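You operate a simulated robot arm through the tools that you are given. There is no shell and no other tool.

Carry out the task below with a simulated two-armed robot. There is one attempt and no reset: what you move stays moved.

## Task
Hold the grey case on the back left corner of the press twenty-seven table steady with one hand and flip the grey case zip the other way with the other.

Only the result counts: the job must be done as asked and must still hold three seconds after the hand-in. Knocking over, shifting, dropping, spilling or breaking anything else fails it.

## Robot
Two 7-joint arms with four-finger grippers on one trunk, on a base that moves. Base frame: it is fixed to the floor where the robot stands at the start and does not move with it; the origin is under the middle of the robot, x ahead of it, y to its left, z up. Lengths are in m, angles in rad, forces in N, time in s.
The left shoulder is at the start at [0.04, 0.181, 1.13], the right one opposite. With the tool pointing down near the work surface each hand reaches from about 0.32 to 0.84 m from the robot's upright axis, wherever it stands, measured 20 degrees to its own side. Places, roughly: grey case [2.25, -1.5, 0.75]; grey case zip [2.3, -1.7, 0.8]. Payload 3.67 kg a hand.
Tool frame (each hand has its own): the origin (TCP) lies between the finger pads and is the grasp point; the fingertips stand 0.028 m ahead of it; z points along the fingers, y is the line along which they close. The gripper opens to 0.112 m; its body begins 0.073 m behind the TCP.
Orientation is told as [roll, pitch, yaw] about the base's x, y, z axes, in that order, counted from this pose: with the fingers straight down and closing along the base's y, the tool's x points along the base's -x, its y along +y and its z along -z.

## Interface
- The arms move only by the tool move_arm. It takes "left_moves", "right_moves" or both (then of equal length, played together; a hand with none holds still); each is a list of rows, each an object of numbers (a shift or turn left out is 0, a gripper value left out holds the last): "x", "y", "z": the shift along the tool's x, y, z in m; "wx", "wy", "wz": the turn, a rotation vector about the tool's x, y, z in degrees. In form: [{"x": .., "y": .., "z": .., "wx": .., "wy": .., "wz": ..}, ...]. A call has 1 to 20 rows; each row shifts and turns the commanded pose from where the row before left it, along the tool's axes as they then stand. "left_claw" and "right_claw" are, for a hand that has rows, the gripper command, from -1 (fully open) to 1 (shut), values between in proportion, set as the call begins (left out, the last holds). Each row takes 0.2 s and may step no farther than 0.05 m and 0.15 rad from the row before; otherwise, or with a gripper value out of range, the whole call is refused. Where a pose cannot be reached the arm comes as near as it can. A force on the tool above 40 N (or 10 N above the force at the start of the call, whichever is more), or a blocked arm, ends the call early, and 0.2 s more pass. The fingers move at their own pace (about 0.0724 m/s each) and stop on an object; they squeeze with about 44 N. The grip force told is the motor's: it shows also when the fingers shut on nothing. Time passes only in rows, and 0.2 s behind the last, so rows that do not move let the fingers close. The reply holds the time, the measured pose of the TCP, the force on the tool along the base axes, the opening and the grip force, in the units named above and with some noise, with the torque about the TCP (base axes, N m) and any sound that the robot's microphone picked up.
- Cameras (640 x 400 px; columns grow to the right, rows downward): "scene" is now at [0.1098, 0.0029, 1.3646]; the picture's right is [0.03, -1.00, 0.00], its down [-0.51, -0.01, -0.86] and it looks along [0.86, 0.02, -0.51] (base axes); focal length 248 px, centre (320, 200). "left" rides on the left gripper at [0.06, 0.018, -0.104] in its tool frame; the picture's right is [-0.29, 0.96, 0.00], its down [-0.80, -0.24, -0.55] and it looks along [-0.53, -0.16, 0.83] (tool axes); focal length 234 px, centre (320, 200). "right" rides on the right gripper at [0.06, -0.018, -0.104] in its tool frame; the picture's right is [0.29, 0.96, 0.00], its down [-0.80, 0.24, -0.55] and it looks along [-0.53, 0.16, 0.83] (tool axes); focal length 234 px, centre (320, 200). There is no depth. A picture from a camera that has moved, and an enlarged one, comes with that camera's place and axes in the base frame and with its lens.
- camera(camera): a new picture of that camera. The clock stands still meanwhile.
- move_column(by): moves the trunk up (or, below 0, down) by that many m; the arms and the scene camera ride with it, the base frame stays. It gives what a move gives, with no picture.
- base_move(legs): drives the robot by 1 to 6 legs, each [ahead, left, turn to the left] in m, m and rad, along the robot's own axes; the way and the turn of a leg run together, so that a leg with both is an arc; at most 1.5 m and 3.142 rad a leg. The arms and the cameras ride along, it lands a little off, and it stops where it bumps. It gives what a move gives.
- pan_tilt(pan, tilt): turns the head with the scene camera to pan (to the left, within 1.501 rad either way) and tilt (down, from -0.506 to 1.204), counted from straight ahead of the robot. It gives what a move gives.
- zoom(camera, box): a new picture of the part [left, top, right, bottom] of that camera's present view, enlarged. The clock stands still meanwhile.
- job_done(): hands the job in; it is judged then, once.

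Nothing tells you exact positions but the pictures and the camera data. Unless the task says otherwise, let go and move clear before handing in.

The tools are called after "Call:" by a JSON object that holds its "name" and its "arguments". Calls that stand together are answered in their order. move_arm: Moves the arms, as the interface text tells. Its arguments: {"type":"object","properties":{"left_moves":{"type":"array","items":{"type":"object","properties":{"x":{"type":"number"},"y":{"type":"number"},"z":{"type":"number"},"wx":{"type":"number"},"wy":{"type":"number"},"wz":{"type":"number"}}}},"left_claw":{"type":"number"},"right_moves":{"type":"array","items":{"type":"object","properties":{"x":{"type":"number"},"y":{"type":"number"},"z":{"type":"number"},"wx":{"type":"number"},"wy":{"type":"number"},"wz":{"type":"number"}}}},"right_claw":{"type":"number"}},"required":[]} The other tools are called the same way: move_column (by) moves the trunk up or down; base_move (legs) drives the base; pan_tilt (pan, tilt) turns the head that bears the scene camera; camera (camera) takes a picture; zoom (camera, box) takes an enlarged picture of a part of a camera's view; job_done () hands the job in.

At the start:

```text
t: 0.0
left_tool_pos: [0.5926, 0.2646, 1.0098]
left_ee_rot: [-0.001, 0.001, 0.0]
left_ft_force: [-0.3, 0.3, -1.1]
left_ft_torque: [-0.04, -0.02, -0.01]
left_opening: 0.1123
left_grip_force: 0.0
right_tool_pos: [0.4785, -0.1678, 1.0338]
right_ee_rot: [-0.001, -0.002, -0.001]
right_ft_force: [0.4, -0.2, -0.5]
right_ft_torque: [0.0, 0.01, 0.01]
right_opening: 0.1121
right_grip_force: 0.0
trunk travel left (down, up): [-0.25, 0.264]
robot x, y, heading: [-0.0031, -0.002, -0.003]
head pan, tilt (commanded): [0.03, 0.539]
```

scene: 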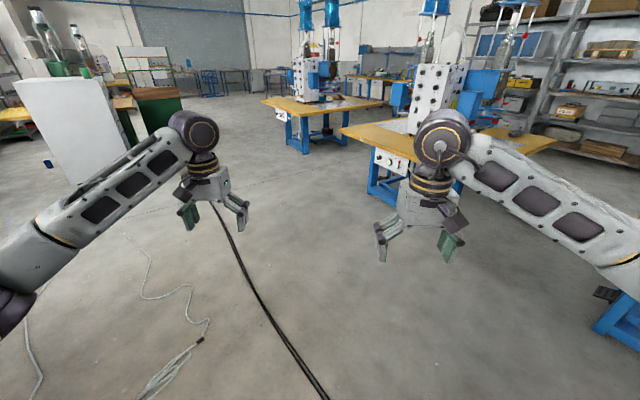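
right: 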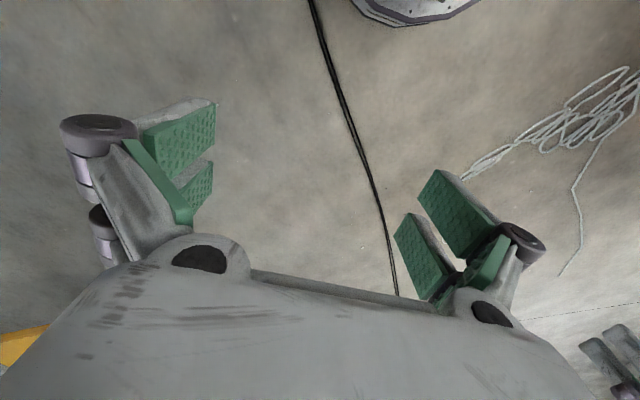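
left: 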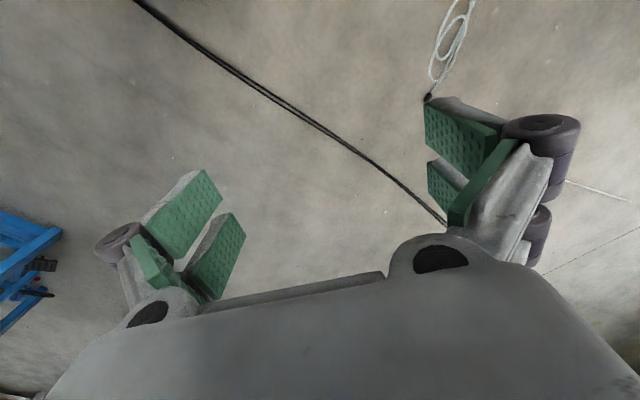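

I see the workshop with press tables ahead and to the right; the grey case should be at about [2.25, -1.5, 0.75]. I will turn the head toward it and enlarge the view.

Call:
{"name": "pan_tilt", "arguments": {"pan": -0.6, "tilt": 0.3}}

```text
t: 1.0
left_tool_pos: [0.5929, 0.2646, 1.0092]
left_ee_rot: [-0.001, 0.0, 0.0]
left_ft_force: [0.0, -0.4, 0.4]
left_ft_torque: [0.0, 0.0, 0.0]
left_opening: 0.1122
left_grip_force: 0.0
right_tool_pos: [0.4774, -0.1665, 1.0346]
right_ee_rot: [0.0, -0.001, 0.0]
right_ft_force: [0.5, 0.9, -0.7]
right_ft_torque: [-0.01, -0.01, -0.02]
right_opening: 0.112
right_grip_force: 0.1
trunk travel left (down, up): [-0.25, 0.264]
robot x, y, heading: [0.0007, 0.0014, -0.002]
head pan, tilt (commanded): [-0.6, 0.3]
```

I have turned the head toward the press tables on the right. Next I take a picture to find the case.

Call:
{"name": "camera", "arguments": {"camera": "scene"}}

Call:
{"name": "zoom", "arguments": {"camera": "scene", "box": [160, 100, 480, 300]}}

```text
taken
camera scene: at [0.0969, -0.0524, 1.3867], right [-0.56, -0.83, 0.0], down [-0.24, 0.17, -0.96], along [0.79, -0.54, -0.3], focal length 248 px, centre (320, 200)
```

scene: 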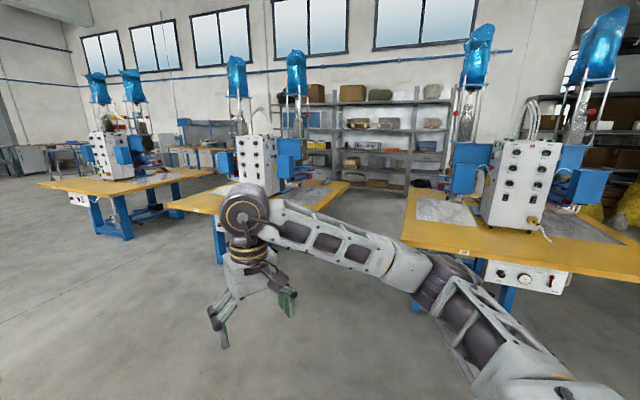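

```text
2.00 times, centred on (320, 200) of scene
camera zoom: at [0.0969, -0.0524, 1.3867], right [-0.56, -0.83, 0.0], down [-0.24, 0.17, -0.96], along [0.79, -0.54, -0.3], focal length 496 px, centre (320, 200)
```

zoom: 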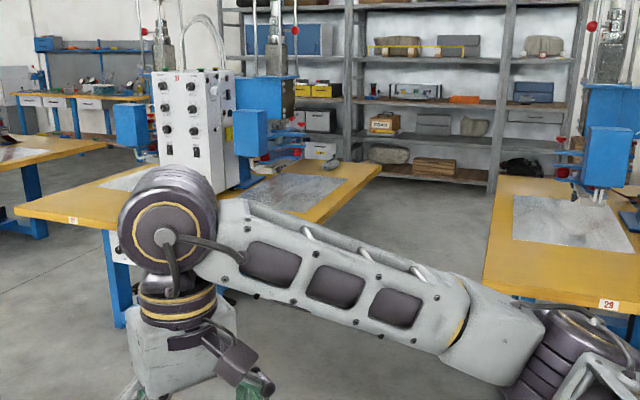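

The place named projects to the right end of the middle table, where something small and grey lies at its corner. I'll enlarge that part and the number tag.

Call:
{"name": "zoom", "arguments": {"camera": "scene", "box": [270, 150, 370, 212]}}

Call:
{"name": "zoom", "arguments": {"camera": "scene", "box": [160, 170, 260, 232]}}

```text
6.40 times, centred on (320, 181) of scene
camera zoom: at [0.0969, -0.0524, 1.3867], right [-0.56, -0.83, 0.0], down [-0.24, 0.17, -0.96], along [0.79, -0.54, -0.3], focal length 1586 px, centre (320, 322)
```

zoom: 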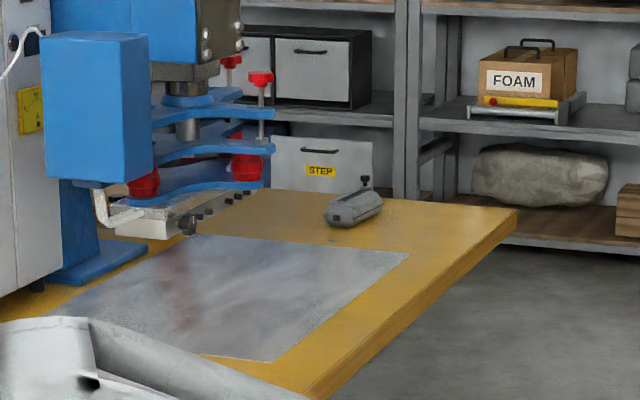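

```text
6.40 times, centred on (210, 201) of scene
camera zoom: at [0.0969, -0.0524, 1.3867], right [-0.56, -0.83, 0.0], down [-0.24, 0.17, -0.96], along [0.79, -0.54, -0.3], focal length 1586 px, centre (1024, 194)
```

zoom: 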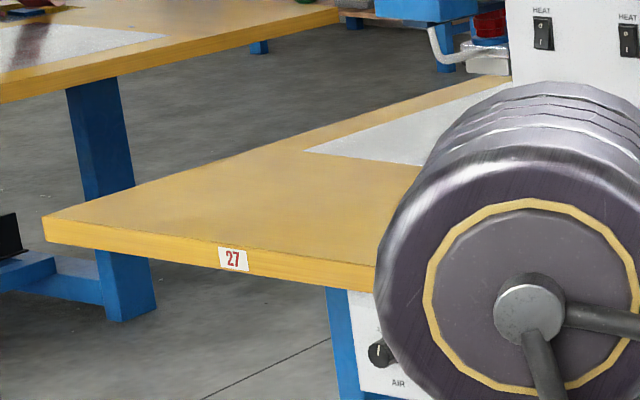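

The case is a small grey zip case with a black pull standing at one end, near the corner of table 27. Before driving I want to look at the robot's own footprint and the aisles around the table.

Call:
{"name": "pan_tilt", "arguments": {"pan": -1.3, "tilt": 0.5}}

Call:
{"name": "camera", "arguments": {"camera": "scene"}}

Call:
{"name": "pan_tilt", "arguments": {"pan": -1.3, "tilt": 1.2}}

Call:
{"name": "camera", "arguments": {"camera": "scene"}}

Call:
{"name": "pan_tilt", "arguments": {"pan": 0.0, "tilt": 1.2}}

Call:
{"name": "camera", "arguments": {"camera": "scene"}}

Call:
{"name": "pan_tilt", "arguments": {"pan": 0.3, "tilt": 0.3}}

Call:
{"name": "camera", "arguments": {"camera": "scene"}}

```text
t: 2.1
left_tool_pos: [0.5927, 0.2656, 1.0095]
left_ee_rot: [0.0, 0.001, 0.003]
left_ft_force: [0.4, -0.3, 0.0]
left_ft_torque: [-0.01, 0.03, -0.01]
left_opening: 0.1122
left_grip_force: 0.0
right_tool_pos: [0.4794, -0.1675, 1.034]
right_ee_rot: [0.0, 0.0, 0.0]
right_ft_force: [0.3, 0.5, -0.3]
right_ft_torque: [0.0, 0.0, 0.0]
right_opening: 0.1119
right_grip_force: 0.1
trunk travel left (down, up): [-0.25, 0.264]
robot x, y, heading: [0.0037, -0.0012, 0.0]
head pan, tilt (commanded): [-1.3, 0.499]
```

```text
taken
camera scene: at [0.0442, -0.0873, 1.3683], right [-0.96, -0.27, 0.0], down [-0.13, 0.46, -0.88], along [0.24, -0.85, -0.48], focal length 248 px, centre (320, 200)
```

scene: 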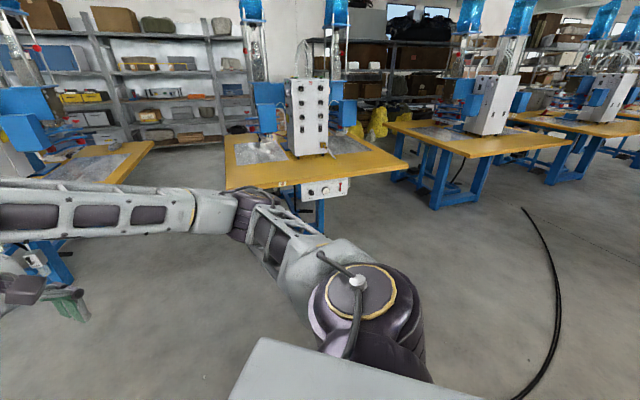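

```text
t: 3.2
left_tool_pos: [0.5923, 0.2647, 1.0077]
left_ee_rot: [-0.001, 0.0, 0.002]
left_ft_force: [0.0, -0.1, -0.4]
left_ft_torque: [0.01, 0.03, 0.02]
left_opening: 0.1119
left_grip_force: 0.1
right_tool_pos: [0.4786, -0.167, 1.0335]
right_ee_rot: [-0.001, 0.001, 0.001]
right_ft_force: [-0.1, -0.2, 1.1]
right_ft_torque: [-0.02, 0.01, 0.0]
right_opening: 0.1121
right_grip_force: 0.0
trunk travel left (down, up): [-0.25, 0.264]
robot x, y, heading: [0.0002, 0.001, -0.001]
head pan, tilt (commanded): [-1.3, 1.201]
```

```text
taken
camera scene: at [0.0348, -0.0536, 1.3147], right [-0.96, -0.27, 0.0], down [-0.25, 0.9, -0.36], along [0.1, -0.35, -0.93], focal length 248 px, centre (320, 200)
```

scene: 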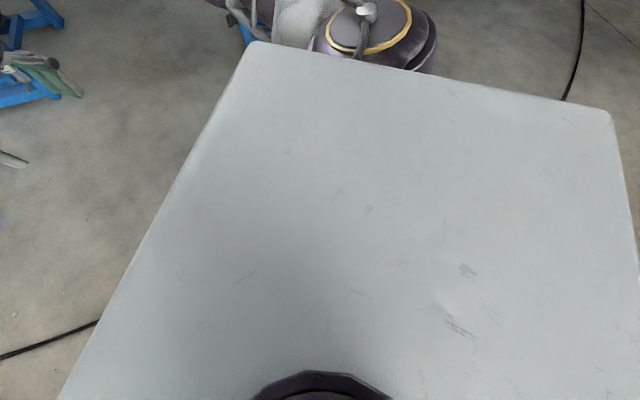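

```text
t: 4.6
left_tool_pos: [0.594, 0.2641, 1.0082]
left_ee_rot: [0.001, -0.001, 0.0]
left_ft_force: [1.0, 0.4, 0.1]
left_ft_torque: [-0.03, 0.02, 0.01]
left_opening: 0.1119
left_grip_force: 0.1
right_tool_pos: [0.4782, -0.1682, 1.0351]
right_ee_rot: [0.001, -0.001, 0.0]
right_ft_force: [-0.4, 0.4, -0.5]
right_ft_torque: [0.0, -0.01, -0.01]
right_opening: 0.1121
right_grip_force: 0.0
trunk travel left (down, up): [-0.25, 0.264]
robot x, y, heading: [0.0058, 0.0009, 0.002]
head pan, tilt (commanded): [0.0, 1.201]
```

```text
taken
camera scene: at [0.0757, 0.0003, 1.3146], right [0.0, -1.0, 0.0], down [-0.93, 0.0, -0.36], along [0.36, 0.0, -0.93], focal length 248 px, centre (320, 200)
```

scene: 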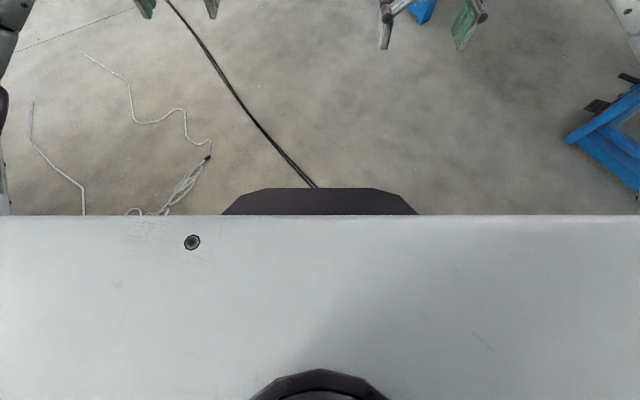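

```text
t: 5.8
left_tool_pos: [0.5936, 0.2657, 1.0096]
left_ee_rot: [0.0, 0.0, 0.0]
left_ft_force: [-0.1, -0.8, -0.4]
left_ft_torque: [0.01, 0.01, 0.04]
left_opening: 0.1121
left_grip_force: 0.0
right_tool_pos: [0.4788, -0.1678, 1.034]
right_ee_rot: [0.0, -0.001, 0.0]
right_ft_force: [-0.1, 0.7, -0.2]
right_ft_torque: [0.03, 0.01, -0.06]
right_opening: 0.1121
right_grip_force: 0.0
trunk travel left (down, up): [-0.25, 0.264]
robot x, y, heading: [-0.0013, -0.002, 0.001]
head pan, tilt (commanded): [0.3, 0.3]
```

```text
taken
camera scene: at [0.109, 0.0279, 1.3866], right [0.3, -0.96, 0.0], down [-0.28, -0.09, -0.95], along [0.91, 0.28, -0.3], focal length 248 px, centre (320, 200)
```

scene: 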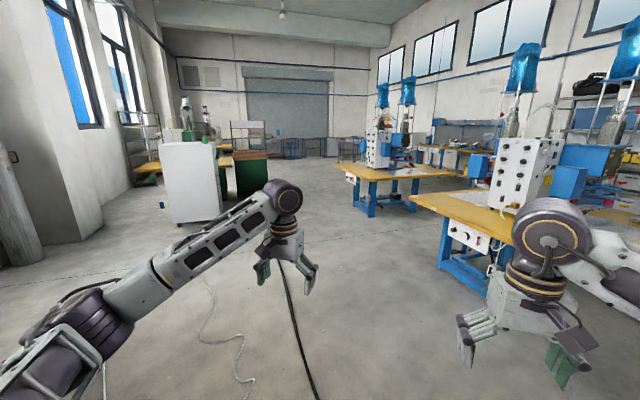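

The base seems about 0.3 m in radius, and the aisle beside table 27 is only about 0.63 m wide with press heads close to it, so I take the roomy way round: left of table 25, then along the back corridor. First I drive out into the open floor ahead-left.

Call:
{"name": "base_move", "arguments": {"legs": [[0, 0, 0.44], [1.3, 0, 0], [1.3, 0, 0], [1.2, 0, 0]]}}

Call:
{"name": "pan_tilt", "arguments": {"pan": -0.8, "tilt": 0.4}}

Call:
{"name": "camera", "arguments": {"camera": "scene"}}

Call:
{"name": "pan_tilt", "arguments": {"pan": 0.0, "tilt": 0.4}}

Call:
{"name": "camera", "arguments": {"camera": "scene"}}

```text
t: 26.3
left_tool_pos: [3.9596, 1.9836, 1.0094]
left_ee_rot: [0.0, -0.001, 0.401]
left_ft_force: [0.7, 0.3, -0.8]
left_ft_torque: [0.01, 0.04, -0.01]
left_opening: 0.112
left_grip_force: 0.0
right_tool_pos: [4.0218, 1.5426, 1.0341]
right_ee_rot: [0.0, 0.0, 0.398]
right_ft_force: [0.9, -0.7, 0.3]
right_ft_torque: [-0.03, 0.06, 0.01]
right_opening: 0.1118
right_grip_force: 0.1
trunk travel left (down, up): [-0.25, 0.264]
robot x, y, heading: [3.512, 1.5098, 0.397]
head pan, tilt (commanded): [0.3, 0.3]
```

```text
t: 27.6
left_tool_pos: [3.959, 1.9842, 1.0094]
left_ee_rot: [-0.001, 0.0, 0.401]
left_ft_force: [0.2, -1.0, -0.5]
left_ft_torque: [-0.01, -0.01, -0.02]
left_opening: 0.1118
left_grip_force: 0.0
right_tool_pos: [4.0205, 1.5413, 1.0345]
right_ee_rot: [0.0, 0.001, 0.399]
right_ft_force: [-1.2, 0.7, 0.6]
right_ft_torque: [0.01, 0.01, 0.01]
right_opening: 0.1122
right_grip_force: 0.0
trunk travel left (down, up): [-0.25, 0.264]
robot x, y, heading: [3.5136, 1.5087, 0.394]
head pan, tilt (commanded): [-0.799, 0.4]
```

```text
taken
camera scene: at [3.6193, 1.4823, 1.3774], right [-0.39, -0.92, 0.0], down [-0.36, 0.15, -0.92], along [0.85, -0.36, -0.39], focal length 248 px, centre (320, 200)
```

scene: 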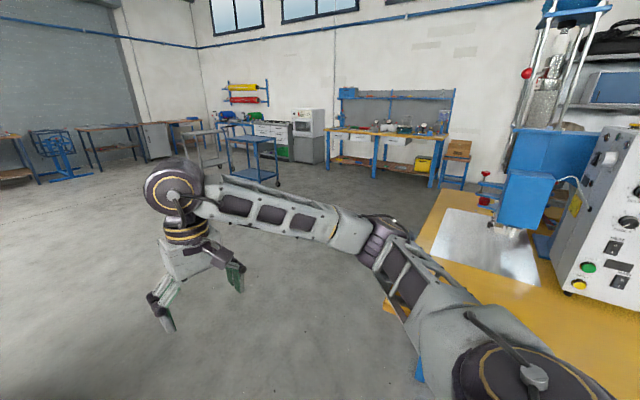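

```text
t: 28.7
left_tool_pos: [3.9587, 1.9842, 1.0092]
left_ee_rot: [0.0, -0.001, 0.4]
left_ft_force: [-0.7, -0.7, 0.0]
left_ft_torque: [0.0, 0.0, 0.04]
left_opening: 0.1121
left_grip_force: 0.1
right_tool_pos: [4.0223, 1.5407, 1.034]
right_ee_rot: [0.0, -0.001, 0.397]
right_ft_force: [0.5, -0.4, -0.3]
right_ft_torque: [0.02, -0.01, 0.0]
right_opening: 0.1116
right_grip_force: 0.0
trunk travel left (down, up): [-0.25, 0.264]
robot x, y, heading: [3.5164, 1.5082, 0.397]
head pan, tilt (commanded): [0.0, 0.4]
```

```text
taken
camera scene: at [3.6195, 1.5543, 1.3774], right [0.39, -0.92, 0.0], down [-0.36, -0.15, -0.92], along [0.85, 0.36, -0.39], focal length 248 px, centre (320, 200)
```

scene: 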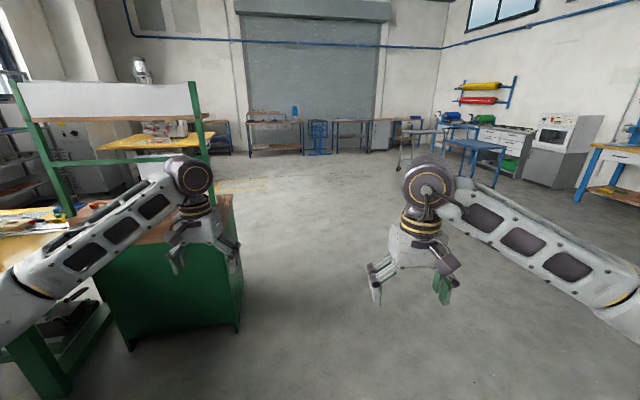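

I'm at about (3.51, 1.51); table 25's corner lies to the right (about (4.09, 1.06)) and a green bench to the left (about (4.5, 2.5)). I pass between them with a turn and a diagonal move, then look along the left side of table 25.

Call:
{"name": "base_move", "arguments": {"legs": [[0, 0, -0.667], [0.85, 0.453, 0], [0, 0, -0.69]]}}

Call:
{"name": "camera", "arguments": {"camera": "scene"}}

Call:
{"name": "pan_tilt", "arguments": {"pan": -0.7, "tilt": 0.5}}

Call:
{"name": "camera", "arguments": {"camera": "scene"}}

```text
t: 37.9
left_tool_pos: [5.0494, 1.3653, 1.0085]
left_ee_rot: [0.001, 0.0, -0.955]
left_ft_force: [0.4, 0.2, -0.4]
left_ft_torque: [-0.01, -0.02, 0.0]
left_opening: 0.112
left_grip_force: 0.0
right_tool_pos: [4.6316, 1.2091, 1.0345]
right_ee_rot: [-0.001, 0.001, -0.956]
right_ft_force: [-0.4, -0.1, 0.9]
right_ft_torque: [0.01, -0.01, -0.02]
right_opening: 0.1121
right_grip_force: 0.0
trunk travel left (down, up): [-0.25, 0.264]
robot x, y, heading: [4.492, 1.7006, -0.956]
head pan, tilt (commanded): [0.0, 0.4]
```

```text
taken
camera scene: at [4.5562, 1.6045, 1.3774], right [-0.82, -0.58, 0.0], down [-0.22, 0.32, -0.92], along [0.53, -0.75, -0.39], focal length 248 px, centre (320, 200)
```

scene: 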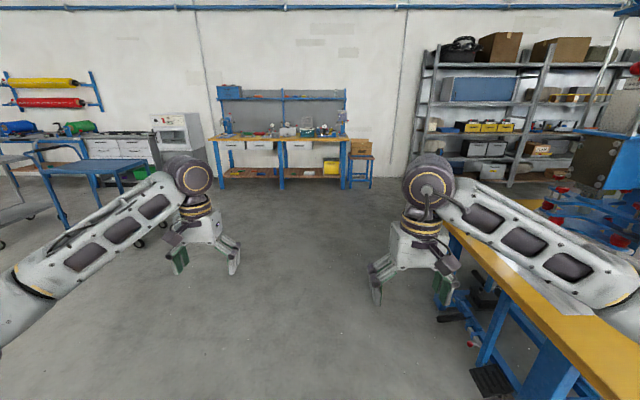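

```text
t: 39.0
left_tool_pos: [5.0497, 1.3654, 1.0089]
left_ee_rot: [0.0, 0.0, -0.954]
left_ft_force: [-0.2, 0.1, -1.0]
left_ft_torque: [-0.02, 0.01, 0.01]
left_opening: 0.1121
left_grip_force: 0.1
right_tool_pos: [4.6303, 1.2109, 1.034]
right_ee_rot: [0.001, 0.001, -0.956]
right_ft_force: [-0.2, 0.0, -0.3]
right_ft_torque: [0.04, -0.01, 0.0]
right_opening: 0.1119
right_grip_force: 0.2
trunk travel left (down, up): [-0.25, 0.264]
robot x, y, heading: [4.4916, 1.7006, -0.954]
head pan, tilt (commanded): [-0.7, 0.499]
```

```text
taken
camera scene: at [4.4953, 1.5896, 1.3683], right [-1.0, 0.08, 0.0], down [0.04, 0.48, -0.88], along [-0.07, -0.87, -0.48], focal length 248 px, centre (320, 200)
```

scene: 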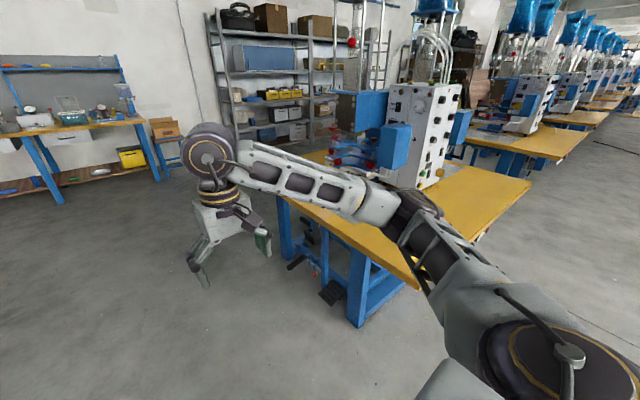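

Clear floor ahead along the left side of table 25, with the tool bench about 2.4 m behind the tables. I drive along that side into the back corridor and turn to face along it.

Call:
{"name": "base_move", "arguments": {"legs": [[1.3, 0.1, 0], [1.25, 0, 0], [0, 0, -1.57]]}}

Call:
{"name": "pan_tilt", "arguments": {"pan": 0.0, "tilt": 0.4}}

Call:
{"name": "camera", "arguments": {"camera": "scene"}}

```text
t: 56.0
left_tool_pos: [5.7577, -0.8819, 1.0089]
left_ee_rot: [-0.001, 0.001, -2.503]
left_ft_force: [0.6, -0.5, -0.1]
left_ft_torque: [0.0, 0.01, -0.03]
left_opening: 0.1119
left_grip_force: 0.0
right_tool_pos: [5.5925, -0.4664, 1.0342]
right_ee_rot: [0.0, 0.0, -2.505]
right_ft_force: [0.4, 0.4, 0.3]
right_ft_torque: [-0.03, 0.02, 0.01]
right_opening: 0.1119
right_grip_force: 0.1
trunk travel left (down, up): [-0.25, 0.264]
robot x, y, heading: [6.0749, -0.3154, -2.502]
head pan, tilt (commanded): [-0.7, 0.499]
```

```text
t: 57.1
left_tool_pos: [5.7581, -0.8819, 1.0088]
left_ee_rot: [-0.001, -0.001, -2.503]
left_ft_force: [0.0, -0.4, -0.6]
left_ft_torque: [0.02, 0.0, 0.01]
left_opening: 0.1122
left_grip_force: 0.0
right_tool_pos: [5.5911, -0.4668, 1.0335]
right_ee_rot: [0.0, 0.001, -2.505]
right_ft_force: [-0.5, 0.4, 0.2]
right_ft_torque: [0.0, 0.01, -0.01]
right_opening: 0.1118
right_grip_force: 0.0
trunk travel left (down, up): [-0.25, 0.264]
robot x, y, heading: [6.0744, -0.313, -2.506]
head pan, tilt (commanded): [0.0, 0.4]
```

```text
taken
camera scene: at [5.9851, -0.3837, 1.3774], right [-0.59, 0.8, 0.0], down [0.31, 0.23, -0.92], along [-0.74, -0.55, -0.39], focal length 248 px, centre (320, 200)
```

scene: 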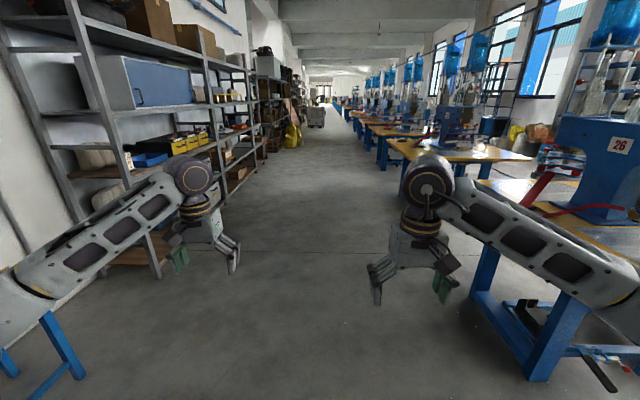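

I'm in the back corridor at about (6.07, -0.31), facing along it with clear floor. I drive on about 2.9 m toward the back of table 27.

Call:
{"name": "base_move", "arguments": {"legs": [[1.45, 0, -0.03], [1.45, 0, 0]]}}

Call:
{"name": "pan_tilt", "arguments": {"pan": -0.8, "tilt": 0.4}}

Call:
{"name": "camera", "arguments": {"camera": "scene"}}

```text
t: 71.6
left_tool_pos: [3.3741, -2.5531, 1.0098]
left_ee_rot: [0.001, 0.0, -2.528]
left_ft_force: [-0.5, 0.7, -0.4]
left_ft_torque: [-0.04, 0.01, -0.02]
left_opening: 0.1121
left_grip_force: 0.0
right_tool_pos: [3.2191, -2.1372, 1.0331]
right_ee_rot: [0.0, 0.001, -2.529]
right_ft_force: [0.0, -0.3, 0.7]
right_ft_torque: [-0.02, 0.0, -0.07]
right_opening: 0.1121
right_grip_force: 0.0
trunk travel left (down, up): [-0.25, 0.264]
robot x, y, heading: [3.7071, -1.9989, -2.532]
head pan, tilt (commanded): [0.0, 0.4]
```

```text
t: 72.7
left_tool_pos: [3.3746, -2.5549, 1.0085]
left_ee_rot: [0.003, 0.0, -2.527]
left_ft_force: [0.1, 0.8, 0.3]
left_ft_torque: [0.02, -0.01, -0.03]
left_opening: 0.1117
left_grip_force: 0.1
right_tool_pos: [3.2195, -2.1355, 1.0339]
right_ee_rot: [0.0, 0.002, -2.531]
right_ft_force: [-0.5, -0.2, 0.4]
right_ft_torque: [0.02, 0.02, 0.01]
right_opening: 0.1121
right_grip_force: 0.0
trunk travel left (down, up): [-0.25, 0.264]
robot x, y, heading: [3.7068, -1.9964, -2.533]
head pan, tilt (commanded): [-0.799, 0.4]
```

```text
taken
camera scene: at [3.5985, -1.992, 1.3774], right [0.18, 0.98, 0.0], down [0.38, -0.07, -0.92], along [-0.91, 0.17, -0.39], focal length 248 px, centre (320, 200)
```

scene: 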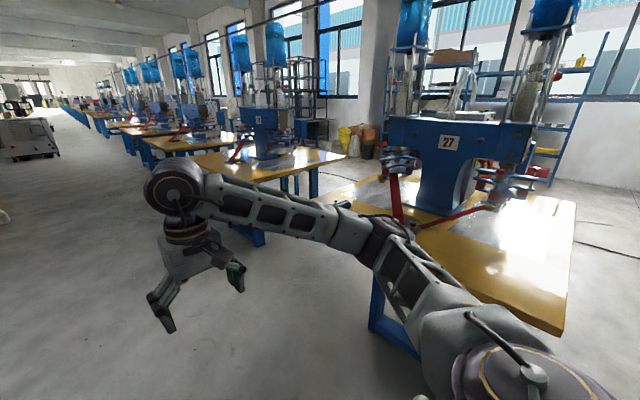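

The press here carries "27" on its back, so this is the right table, and the case should be at its left corner as seen from here (hidden behind my arm now). I turn to face the table and look.

Call:
{"name": "base_move", "arguments": {"legs": [[0.5, 0, 0], [0, 0, -1.57]]}}

Call:
{"name": "pan_tilt", "arguments": {"pan": 0.0, "tilt": 0.5}}

Call:
{"name": "camera", "arguments": {"camera": "scene"}}

```text
t: 80.0
left_tool_pos: [2.7242, -1.9725, 1.0088]
left_ee_rot: [0.0, 0.001, 2.201]
left_ft_force: [-0.6, 0.0, 0.0]
left_ft_torque: [-0.02, -0.01, 0.0]
left_opening: 0.1122
left_grip_force: 0.0
right_tool_pos: [3.1394, -1.8097, 1.0342]
right_ee_rot: [0.0, 0.0, 2.199]
right_ft_force: [-1.1, -1.2, 0.8]
right_ft_torque: [-0.04, 0.02, 0.01]
right_opening: 0.1119
right_grip_force: 0.0
trunk travel left (down, up): [-0.25, 0.264]
robot x, y, heading: [3.2921, -2.2979, 2.203]
head pan, tilt (commanded): [-0.799, 0.4]
```

```text
t: 81.1
left_tool_pos: [2.7246, -1.9706, 1.0087]
left_ee_rot: [0.0, 0.001, 2.2]
left_ft_force: [0.5, -0.3, 0.5]
left_ft_torque: [0.03, 0.0, -0.02]
left_opening: 0.1118
left_grip_force: 0.0
right_tool_pos: [3.1409, -1.8103, 1.033]
right_ee_rot: [0.001, 0.0, 2.2]
right_ft_force: [-0.5, 0.2, -0.7]
right_ft_torque: [-0.01, -0.02, 0.03]
right_opening: 0.112
right_grip_force: 0.1
trunk travel left (down, up): [-0.25, 0.264]
robot x, y, heading: [3.2867, -2.2953, 2.204]
head pan, tilt (commanded): [0.0, 0.499]
```

```text
taken
camera scene: at [3.2206, -2.2049, 1.3683], right [0.81, 0.59, 0.0], down [0.28, -0.39, -0.88], along [-0.52, 0.71, -0.48], focal length 248 px, centre (320, 200)
```

scene: 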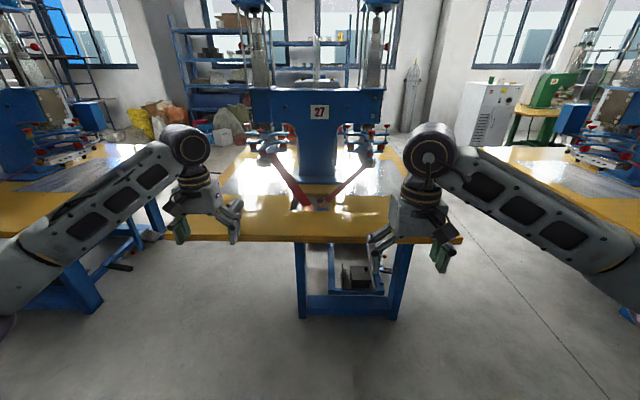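

The case is hidden behind my left gripper from here. I slide left about 0.4 m so that it should come into view between the hands.

Call:
{"name": "base_move", "arguments": {"legs": [[0, 0.45, 0]]}}

Call:
{"name": "camera", "arguments": {"camera": "scene"}}

Call:
{"name": "zoom", "arguments": {"camera": "scene", "box": [220, 140, 380, 240]}}

```text
t: 83.8
left_tool_pos: [2.369, -2.229, 1.0095]
left_ee_rot: [0.001, 0.001, 2.2]
left_ft_force: [-0.5, 0.0, 0.0]
left_ft_torque: [0.03, -0.01, 0.01]
left_opening: 0.112
left_grip_force: 0.0
right_tool_pos: [2.7863, -2.0674, 1.0329]
right_ee_rot: [-0.001, 0.0, 2.2]
right_ft_force: [0.0, 0.1, 0.2]
right_ft_torque: [0.0, 0.01, 0.04]
right_opening: 0.112
right_grip_force: 0.1
trunk travel left (down, up): [-0.25, 0.264]
robot x, y, heading: [2.9311, -2.556, 2.2]
head pan, tilt (commanded): [0.0, 0.499]
```

```text
taken
camera scene: at [2.8656, -2.463, 1.3683], right [0.81, 0.59, 0.0], down [0.28, -0.39, -0.88], along [-0.52, 0.71, -0.48], focal length 248 px, centre (320, 200)
```

scene: 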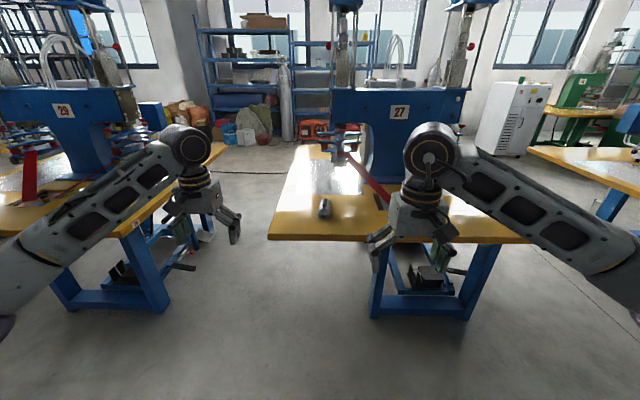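

```text
4.00 times, centred on (300, 190) of scene
camera zoom: at [2.8656, -2.463, 1.3683], right [0.81, 0.59, 0.0], down [0.28, -0.39, -0.88], along [-0.52, 0.71, -0.48], focal length 991 px, centre (400, 240)
```

zoom: 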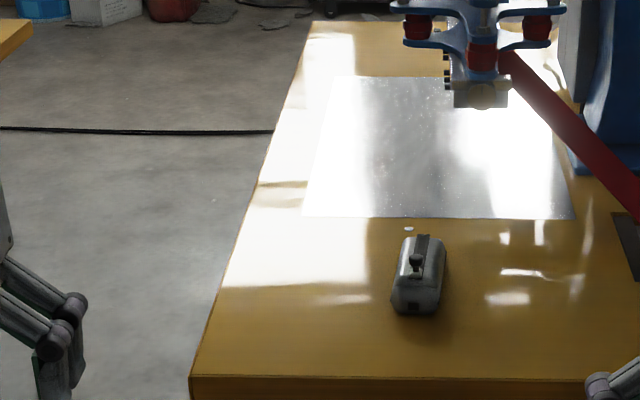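

Now I see the case clearly: a small elongated grey case near (2.29, -1.63), long axis pointing roughly away from me, with a black zip pull on top. I drive 0.5 m closer (the base stays short of the table) and look at it from close.

Call:
{"name": "base_move", "arguments": {"legs": [[0.5, 0, 0]]}}

Call:
{"name": "pan_tilt", "arguments": {"pan": 0.0, "tilt": 0.75}}

Call:
{"name": "camera", "arguments": {"camera": "scene"}}

Call:
{"name": "zoom", "arguments": {"camera": "scene", "box": [260, 140, 380, 215]}}

Call:
{"name": "camera", "arguments": {"camera": "left"}}

Call:
{"name": "camera", "arguments": {"camera": "right"}}

```text
t: 86.8
left_tool_pos: [2.08, -1.8344, 1.0081]
left_ee_rot: [0.001, 0.0, 2.202]
left_ft_force: [0.3, 0.4, -0.1]
left_ft_torque: [-0.01, -0.02, -0.02]
left_opening: 0.1119
left_grip_force: 0.1
right_tool_pos: [2.4965, -1.6727, 1.0333]
right_ee_rot: [0.0, 0.002, 2.201]
right_ft_force: [-0.2, 1.1, 0.1]
right_ft_torque: [-0.03, -0.03, 0.01]
right_opening: 0.1119
right_grip_force: 0.0
trunk travel left (down, up): [-0.25, 0.264]
robot x, y, heading: [2.6473, -2.156, 2.2]
head pan, tilt (commanded): [0.0, 0.499]
```

```text
t: 87.6
left_tool_pos: [2.0813, -1.836, 1.0092]
left_ee_rot: [0.001, 0.001, 2.203]
left_ft_force: [0.3, -0.4, -0.3]
left_ft_torque: [-0.03, 0.05, 0.01]
left_opening: 0.112
left_grip_force: 0.0
right_tool_pos: [2.4979, -1.6738, 1.0331]
right_ee_rot: [0.0, 0.0, 2.202]
right_ft_force: [0.1, -0.8, -0.2]
right_ft_torque: [0.0, 0.0, -0.01]
right_opening: 0.112
right_grip_force: 0.0
trunk travel left (down, up): [-0.25, 0.264]
robot x, y, heading: [2.6443, -2.157, 2.204]
head pan, tilt (commanded): [0.0, 0.75]
```

```text
taken
camera scene: at [2.5829, -2.0745, 1.3464], right [0.81, 0.59, 0.0], down [0.4, -0.55, -0.73], along [-0.43, 0.59, -0.68], focal length 248 px, centre (320, 200)
```

scene: 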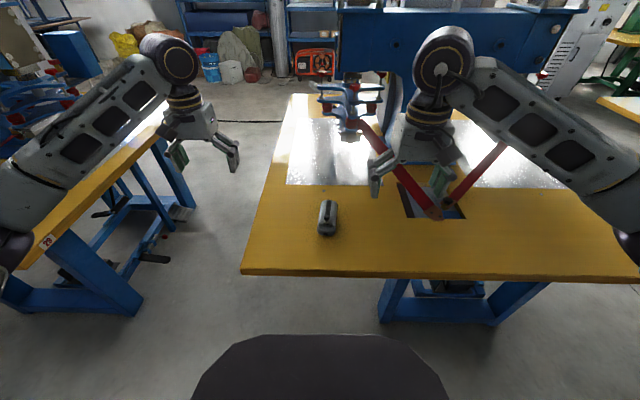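

```text
5.33 times, centred on (320, 178) of scene
camera zoom: at [2.5829, -2.0745, 1.3464], right [0.81, 0.59, 0.0], down [0.4, -0.55, -0.73], along [-0.43, 0.59, -0.68], focal length 1322 px, centre (320, 320)
```

zoom: 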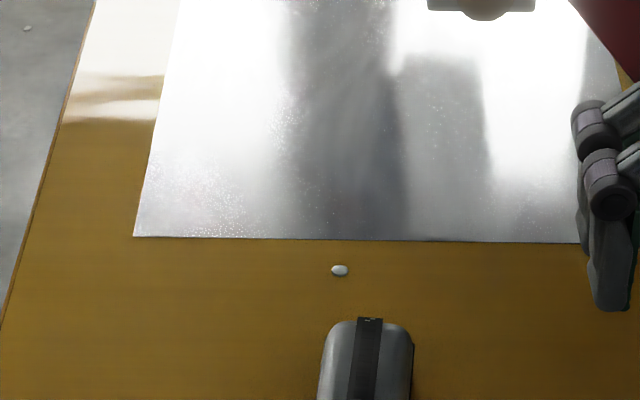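

```text
taken
camera left: at [2.1027, -1.8948, 1.1126], right [-0.94, -0.33, 0.0], down [-0.28, 0.79, 0.55], along [-0.18, 0.52, -0.83], focal length 234 px, centre (320, 200)
```

left: 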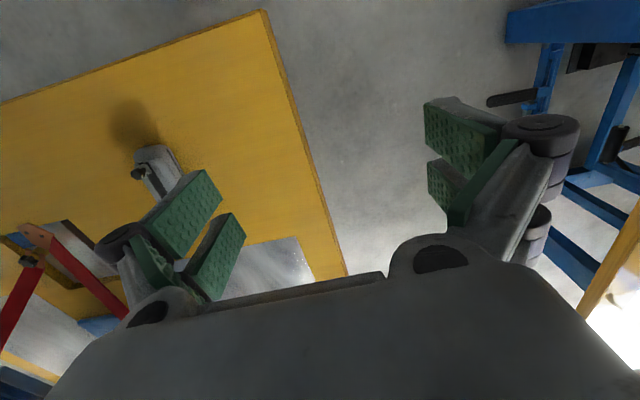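

```text
taken
camera right: at [2.5487, -1.7098, 1.1376], right [-0.6, -0.8, 0.0], down [-0.66, 0.5, 0.55], along [-0.44, 0.33, -0.83], focal length 234 px, centre (320, 200)
```

right: 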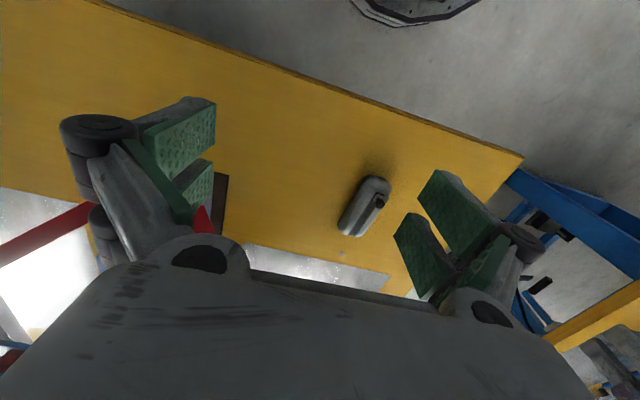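

The robot stands in place and the case lies between the hands, about 0.6 m ahead. I enlarge it in all three cameras to see how the zip works.

Call:
{"name": "zoom", "arguments": {"camera": "scene", "box": [296, 190, 360, 240]}}

Call:
{"name": "zoom", "arguments": {"camera": "right", "box": [320, 160, 416, 250]}}

Call:
{"name": "zoom", "arguments": {"camera": "left", "box": [100, 130, 200, 210]}}

```text
8.00 times, centred on (328, 215) of scene
camera zoom: at [2.5829, -2.0745, 1.3464], right [0.81, 0.59, 0.0], down [0.4, -0.55, -0.73], along [-0.43, 0.59, -0.68], focal length 1983 px, centre (256, 80)
```

zoom: 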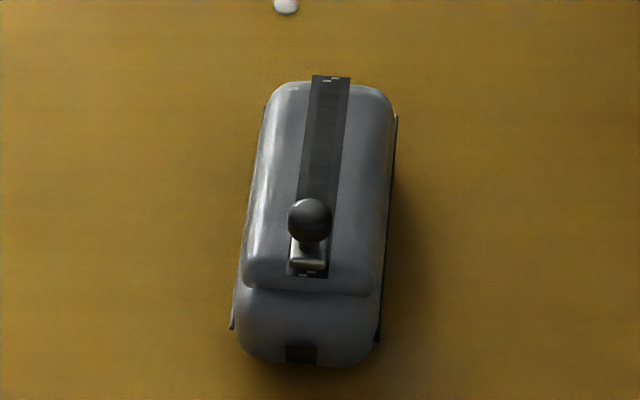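

```text
4.44 times, centred on (368, 205) of right
camera zoom: at [2.5487, -1.7098, 1.1376], right [-0.6, -0.8, 0.0], down [-0.66, 0.5, 0.55], along [-0.44, 0.33, -0.83], focal length 1041 px, centre (107, 178)
```

zoom: 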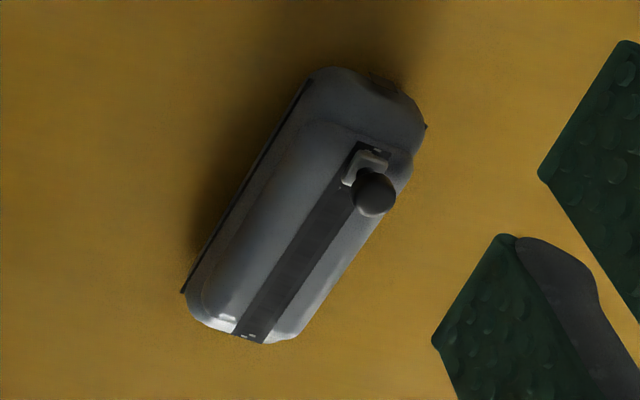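

```text
5.00 times, centred on (150, 170) of left
camera zoom: at [2.1027, -1.8948, 1.1126], right [-0.94, -0.33, 0.0], down [-0.28, 0.79, 0.55], along [-0.18, 0.52, -0.83], focal length 1171 px, centre (1170, 350)
```

zoom: 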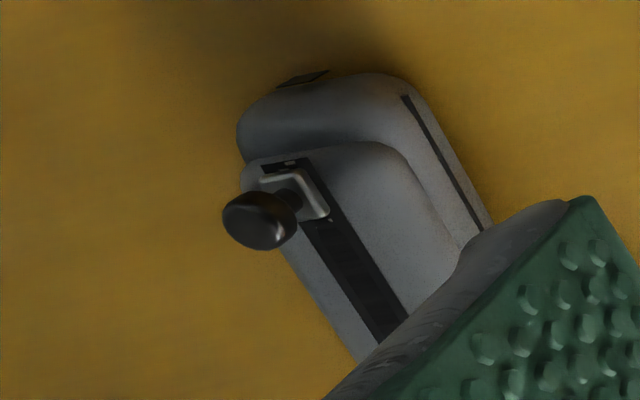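

The zip is a slider with a black ball knob on a track along the case top: the knob is at the end nearest me (about 0.61 m ahead, z ≈ 0.80) and must go to the far end (about 0.70 m ahead). I plan to grip the far half of the case with the left hand leaning away, and push the knob with the right hand rolled to its right; first I test these tilts high above the table.

Call:
{"name": "move_arm", "arguments": {"left_moves": [{"wy": 8.5}, {"wy": 8.5}, {"wy": 8.5}, {"wy": 8.5}, {"wy": 6}], "right_moves": [{"wx": -8.5}, {"wx": -8.5}, {"wx": -8.5}, {"wx": -8.5}, {"wx": -6}]}}

Call:
{"name": "camera", "arguments": {"camera": "scene"}}

```text
t: 88.8
left_tool_pos: [2.0847, -1.8323, 1.0134]
left_ee_rot: [-0.012, 0.694, 2.191]
left_ft_force: [-3.8, -4.3, -6.3]
left_ft_torque: [0.03, -0.59, 0.4]
left_opening: 0.112
left_grip_force: 0.1
right_tool_pos: [2.5006, -1.6704, 1.0325]
right_ee_rot: [0.701, 0.0, 2.201]
right_ft_force: [1.6, 0.2, -0.3]
right_ft_torque: [-0.06, 0.09, 0.0]
right_opening: 0.1123
right_grip_force: 0.1
trunk travel left (down, up): [-0.25, 0.264]
robot x, y, heading: [2.6435, -2.1591, 2.205]
head pan, tilt (commanded): [0.0, 0.75]
```

```text
taken
camera scene: at [2.5866, -2.0726, 1.3463], right [0.81, 0.59, 0.0], down [0.4, -0.55, -0.73], along [-0.43, 0.59, -0.68], focal length 248 px, centre (320, 200)
```

scene: 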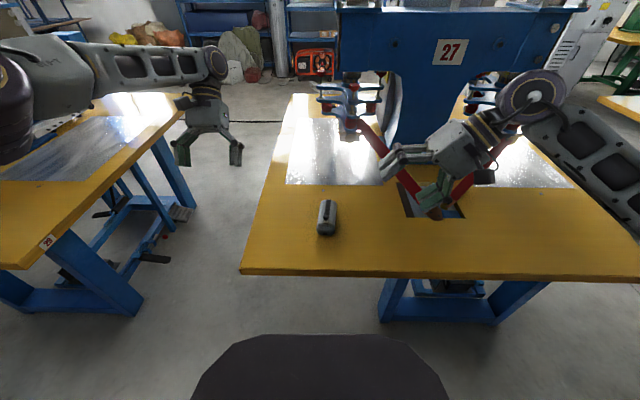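

Both tilts are reachable. Now I bring the left hand (still open, leaning away) above the far half of the case, and shift the right hand a little to the right to watch from there.

Call:
{"name": "move_arm", "arguments": {"left_moves": [{"x": -0.0187, "y": -0.0412, "z": 0.0018}, {"x": -0.0187, "y": -0.0412, "z": 0.0018}, {"x": -0.0187, "y": -0.0412, "z": 0.0018}, {"x": -0.0187, "y": -0.0412, "z": 0.0018}, {"x": -0.0187, "y": -0.0412, "z": 0.0018}, {"x": -0.0187, "y": -0.0412, "z": 0.0018}, {"x": -0.0187, "y": -0.0412, "z": 0.0018}, {"wx": -3.92, "wz": 4.67}, {}], "right_moves": [{"y": -0.0307, "z": -0.0257}, {"y": -0.0307, "z": -0.0257}, {}, {}, {}, {}, {}, {}, {}]}}

Call:
{"name": "camera", "arguments": {"camera": "scene"}}

Call:
{"name": "camera", "arguments": {"camera": "right"}}

Call:
{"name": "camera", "arguments": {"camera": "left"}}

```text
t: 90.8
left_tool_pos: [2.2522, -1.6897, 0.9242]
left_ee_rot: [0.0, 0.695, 2.093]
left_ft_force: [-0.1, -0.2, 0.3]
left_ft_torque: [0.04, 0.01, 0.0]
left_opening: 0.1118
left_grip_force: 0.1
left hand out of reach, approached as far as the arm can: row 3, 4, 5, 6, 7, 8
right_tool_pos: [2.561, -1.6263, 1.036]
right_ee_rot: [0.697, 0.0, 2.202]
right_ft_force: [0.0, 0.8, 0.1]
right_ft_torque: [0.02, 0.03, 0.0]
right_opening: 0.1121
right_grip_force: 0.1
trunk travel left (down, up): [-0.25, 0.264]
robot x, y, heading: [2.6461, -2.1585, 2.201]
head pan, tilt (commanded): [0.0, 0.75]
```

```text
taken
camera scene: at [2.5829, -2.0739, 1.3463], right [0.81, 0.59, 0.0], down [0.4, -0.55, -0.73], along [-0.43, 0.59, -0.68], focal length 248 px, centre (320, 200)
```

scene: 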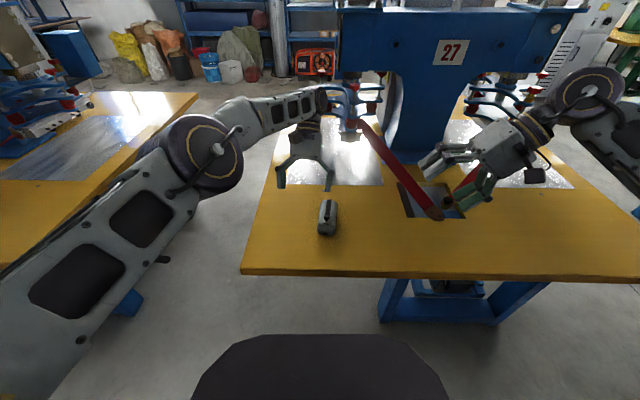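

```text
taken
camera right: at [2.6627, -1.6265, 1.1028], right [-0.42, -0.66, 0.62], down [-0.33, 0.75, 0.58], along [-0.84, 0.04, -0.54], focal length 234 px, centre (320, 200)
```

right: 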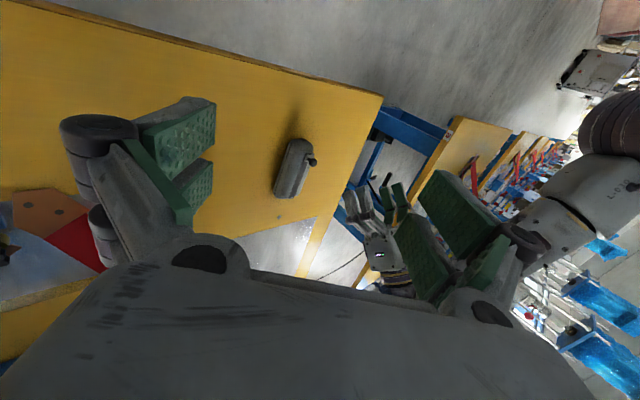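

```text
taken
camera left: at [2.2268, -1.6813, 1.0407], right [-0.94, -0.29, -0.19], down [-0.28, 0.96, -0.09], along [0.2, -0.03, -0.98], focal length 234 px, centre (320, 200)
```

left: 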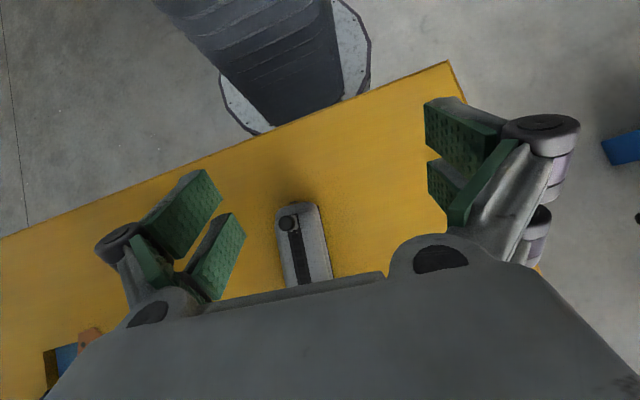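

The left hand ran out of reach about 0.1 m short of the far half of the case, so the robot must stand closer and lower. First I raise the left hand again so I can then lower the trunk and drive 0.1 m nearer safely.

Call:
{"name": "move_arm", "arguments": {"left_moves": [{"x": 0.0345, "z": -0.01}, {"x": 0.0345, "z": -0.01}, {"x": 0.0345, "z": -0.01}, {"x": 0.0345, "z": -0.01}, {}]}}

```text
t: 92.0
left_tool_pos: [2.2921, -1.7553, 1.044]
left_ee_rot: [-0.001, 0.7, 2.096]
left_ft_force: [0.2, 0.0, 0.8]
left_ft_torque: [-0.03, -0.01, 0.02]
left_opening: 0.1119
left_grip_force: 0.0
right_tool_pos: [2.5604, -1.6267, 1.0347]
right_ee_rot: [0.699, 0.002, 2.2]
right_ft_force: [0.5, 0.5, 0.3]
right_ft_torque: [-0.04, -0.01, 0.04]
right_opening: 0.1121
right_grip_force: 0.1
trunk travel left (down, up): [-0.25, 0.264]
robot x, y, heading: [2.6449, -2.1538, 2.198]
head pan, tilt (commanded): [0.0, 0.75]
```

The left hand is raised to z ≈ 1.04. Now I lower the trunk by 0.15 m and drive 0.1 m nearer and 0.1 m to the right, so the case lies in front of the left shoulder.

Call:
{"name": "move_column", "arguments": {"by": -0.15}}

Call:
{"name": "base_move", "arguments": {"legs": [[0.1, -0.1, 0]]}}

Call:
{"name": "camera", "arguments": {"camera": "scene"}}

Call:
{"name": "camera", "arguments": {"camera": "left"}}

Call:
{"name": "camera", "arguments": {"camera": "right"}}

```text
t: 93.7
left_tool_pos: [2.2907, -1.7564, 0.893]
left_ee_rot: [0.0, 0.7, 2.096]
left_ft_force: [0.5, 0.2, 0.5]
left_ft_torque: [0.03, -0.02, 0.0]
left_opening: 0.1123
left_grip_force: 0.0
right_tool_pos: [2.561, -1.6267, 0.8843]
right_ee_rot: [0.697, 0.0, 2.201]
right_ft_force: [-0.3, 0.4, 0.1]
right_ft_torque: [0.01, 0.03, -0.01]
right_opening: 0.1123
right_grip_force: 0.0
trunk travel left (down, up): [-0.1, 0.414]
robot x, y, heading: [2.6465, -2.1572, 2.2]
head pan, tilt (commanded): [0.0, 0.75]
```

```text
t: 95.1
left_tool_pos: [2.3163, -1.6121, 0.8928]
left_ee_rot: [0.002, 0.702, 2.094]
left_ft_force: [0.0, 0.0, -0.4]
left_ft_torque: [-0.02, -0.01, 0.0]
left_opening: 0.1123
left_grip_force: 0.0
right_tool_pos: [2.5858, -1.4835, 0.8835]
right_ee_rot: [0.699, 0.002, 2.198]
right_ft_force: [-0.8, 0.5, -0.2]
right_ft_torque: [-0.04, 0.0, 0.04]
right_opening: 0.1121
right_grip_force: 0.1
trunk travel left (down, up): [-0.1, 0.414]
robot x, y, heading: [2.6708, -2.0137, 2.201]
head pan, tilt (commanded): [0.0, 0.75]
```

```text
taken
camera scene: at [2.6075, -1.9298, 1.1953], right [0.81, 0.59, 0.0], down [0.4, -0.55, -0.73], along [-0.43, 0.59, -0.68], focal length 248 px, centre (320, 200)
```

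scene: 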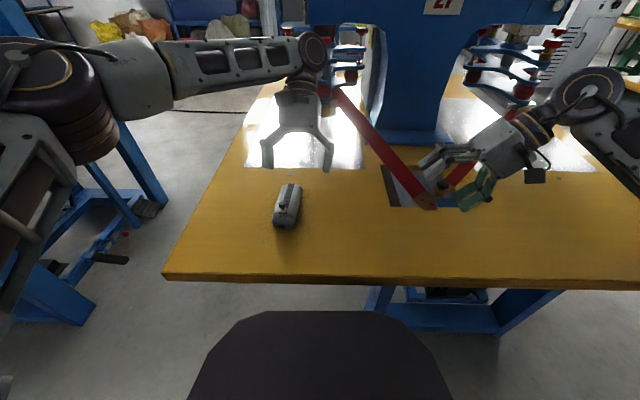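

```text
taken
camera left: at [2.2915, -1.6026, 1.0101], right [-0.94, -0.29, -0.18], down [-0.28, 0.96, -0.09], along [0.2, -0.03, -0.98], focal length 234 px, centre (320, 200)
```

left: 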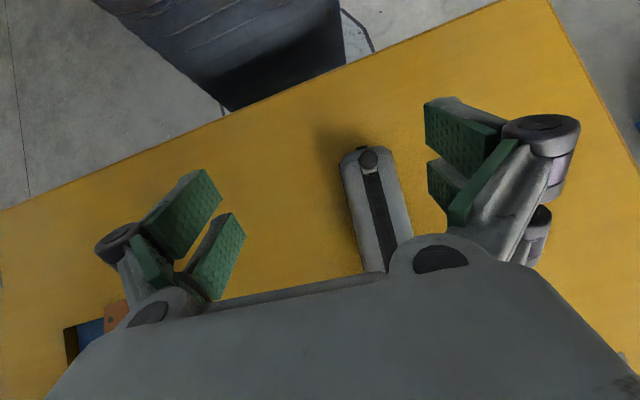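

```text
taken
camera right: at [2.6881, -1.4828, 0.9512], right [-0.42, -0.66, 0.62], down [-0.33, 0.75, 0.58], along [-0.84, 0.04, -0.54], focal length 234 px, centre (320, 200)
```

right: 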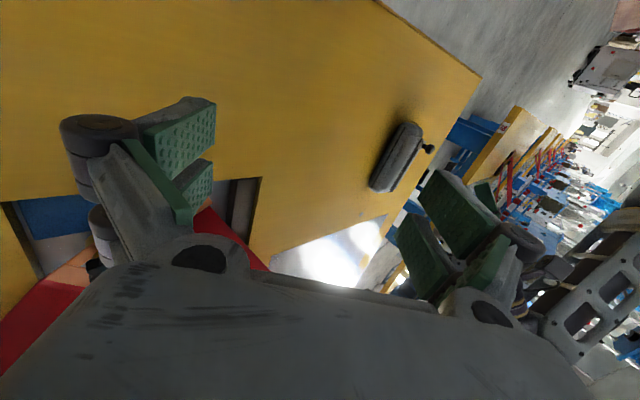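

The robot now stands closer (about 0.55 m from the case) and the left hand hangs above the case; position estimates of the knob agree at about (2.301, -1.655, 0.80). I enlarge the case in all cameras to refine its size and the table height.

Call:
{"name": "zoom", "arguments": {"camera": "left", "box": [310, 130, 438, 280]}}

Call:
{"name": "zoom", "arguments": {"camera": "right", "box": [340, 100, 468, 220]}}

Call:
{"name": "zoom", "arguments": {"camera": "scene", "box": [240, 160, 336, 240]}}

```text
2.67 times, centred on (374, 205) of left
camera zoom: at [2.2915, -1.6026, 1.0101], right [-0.94, -0.29, -0.18], down [-0.28, 0.96, -0.09], along [0.2, -0.03, -0.98], focal length 624 px, centre (176, 187)
```

zoom: 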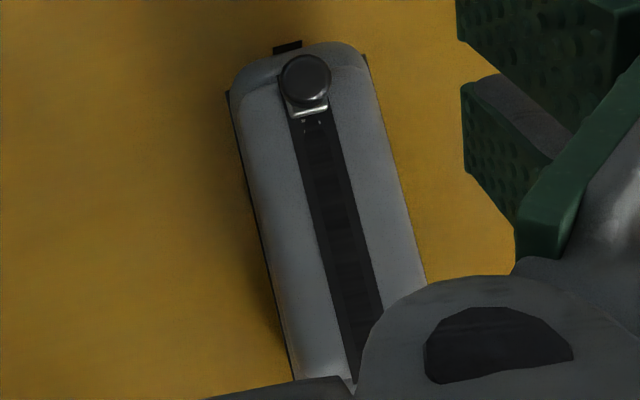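

```text
3.33 times, centred on (404, 160) of right
camera zoom: at [2.6881, -1.4828, 0.9512], right [-0.42, -0.66, 0.62], down [-0.33, 0.75, 0.58], along [-0.84, 0.04, -0.54], focal length 781 px, centre (40, 333)
```

zoom: 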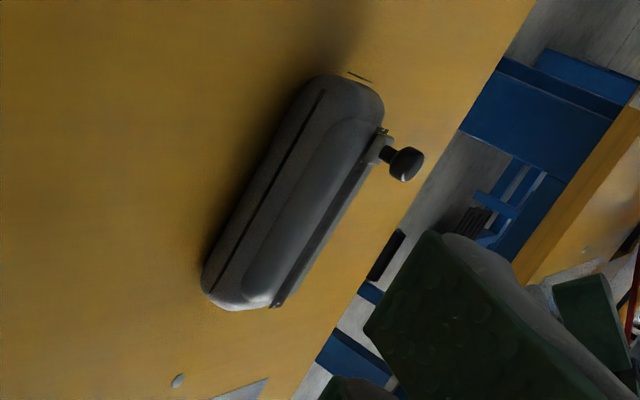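

```text
5.00 times, centred on (288, 200) of scene
camera zoom: at [2.6075, -1.9298, 1.1953], right [0.81, 0.59, 0.0], down [0.4, -0.55, -0.73], along [-0.43, 0.59, -0.68], focal length 1239 px, centre (480, 200)
```

zoom: 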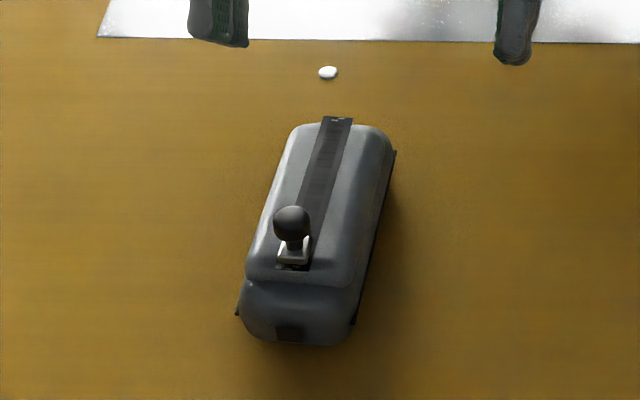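

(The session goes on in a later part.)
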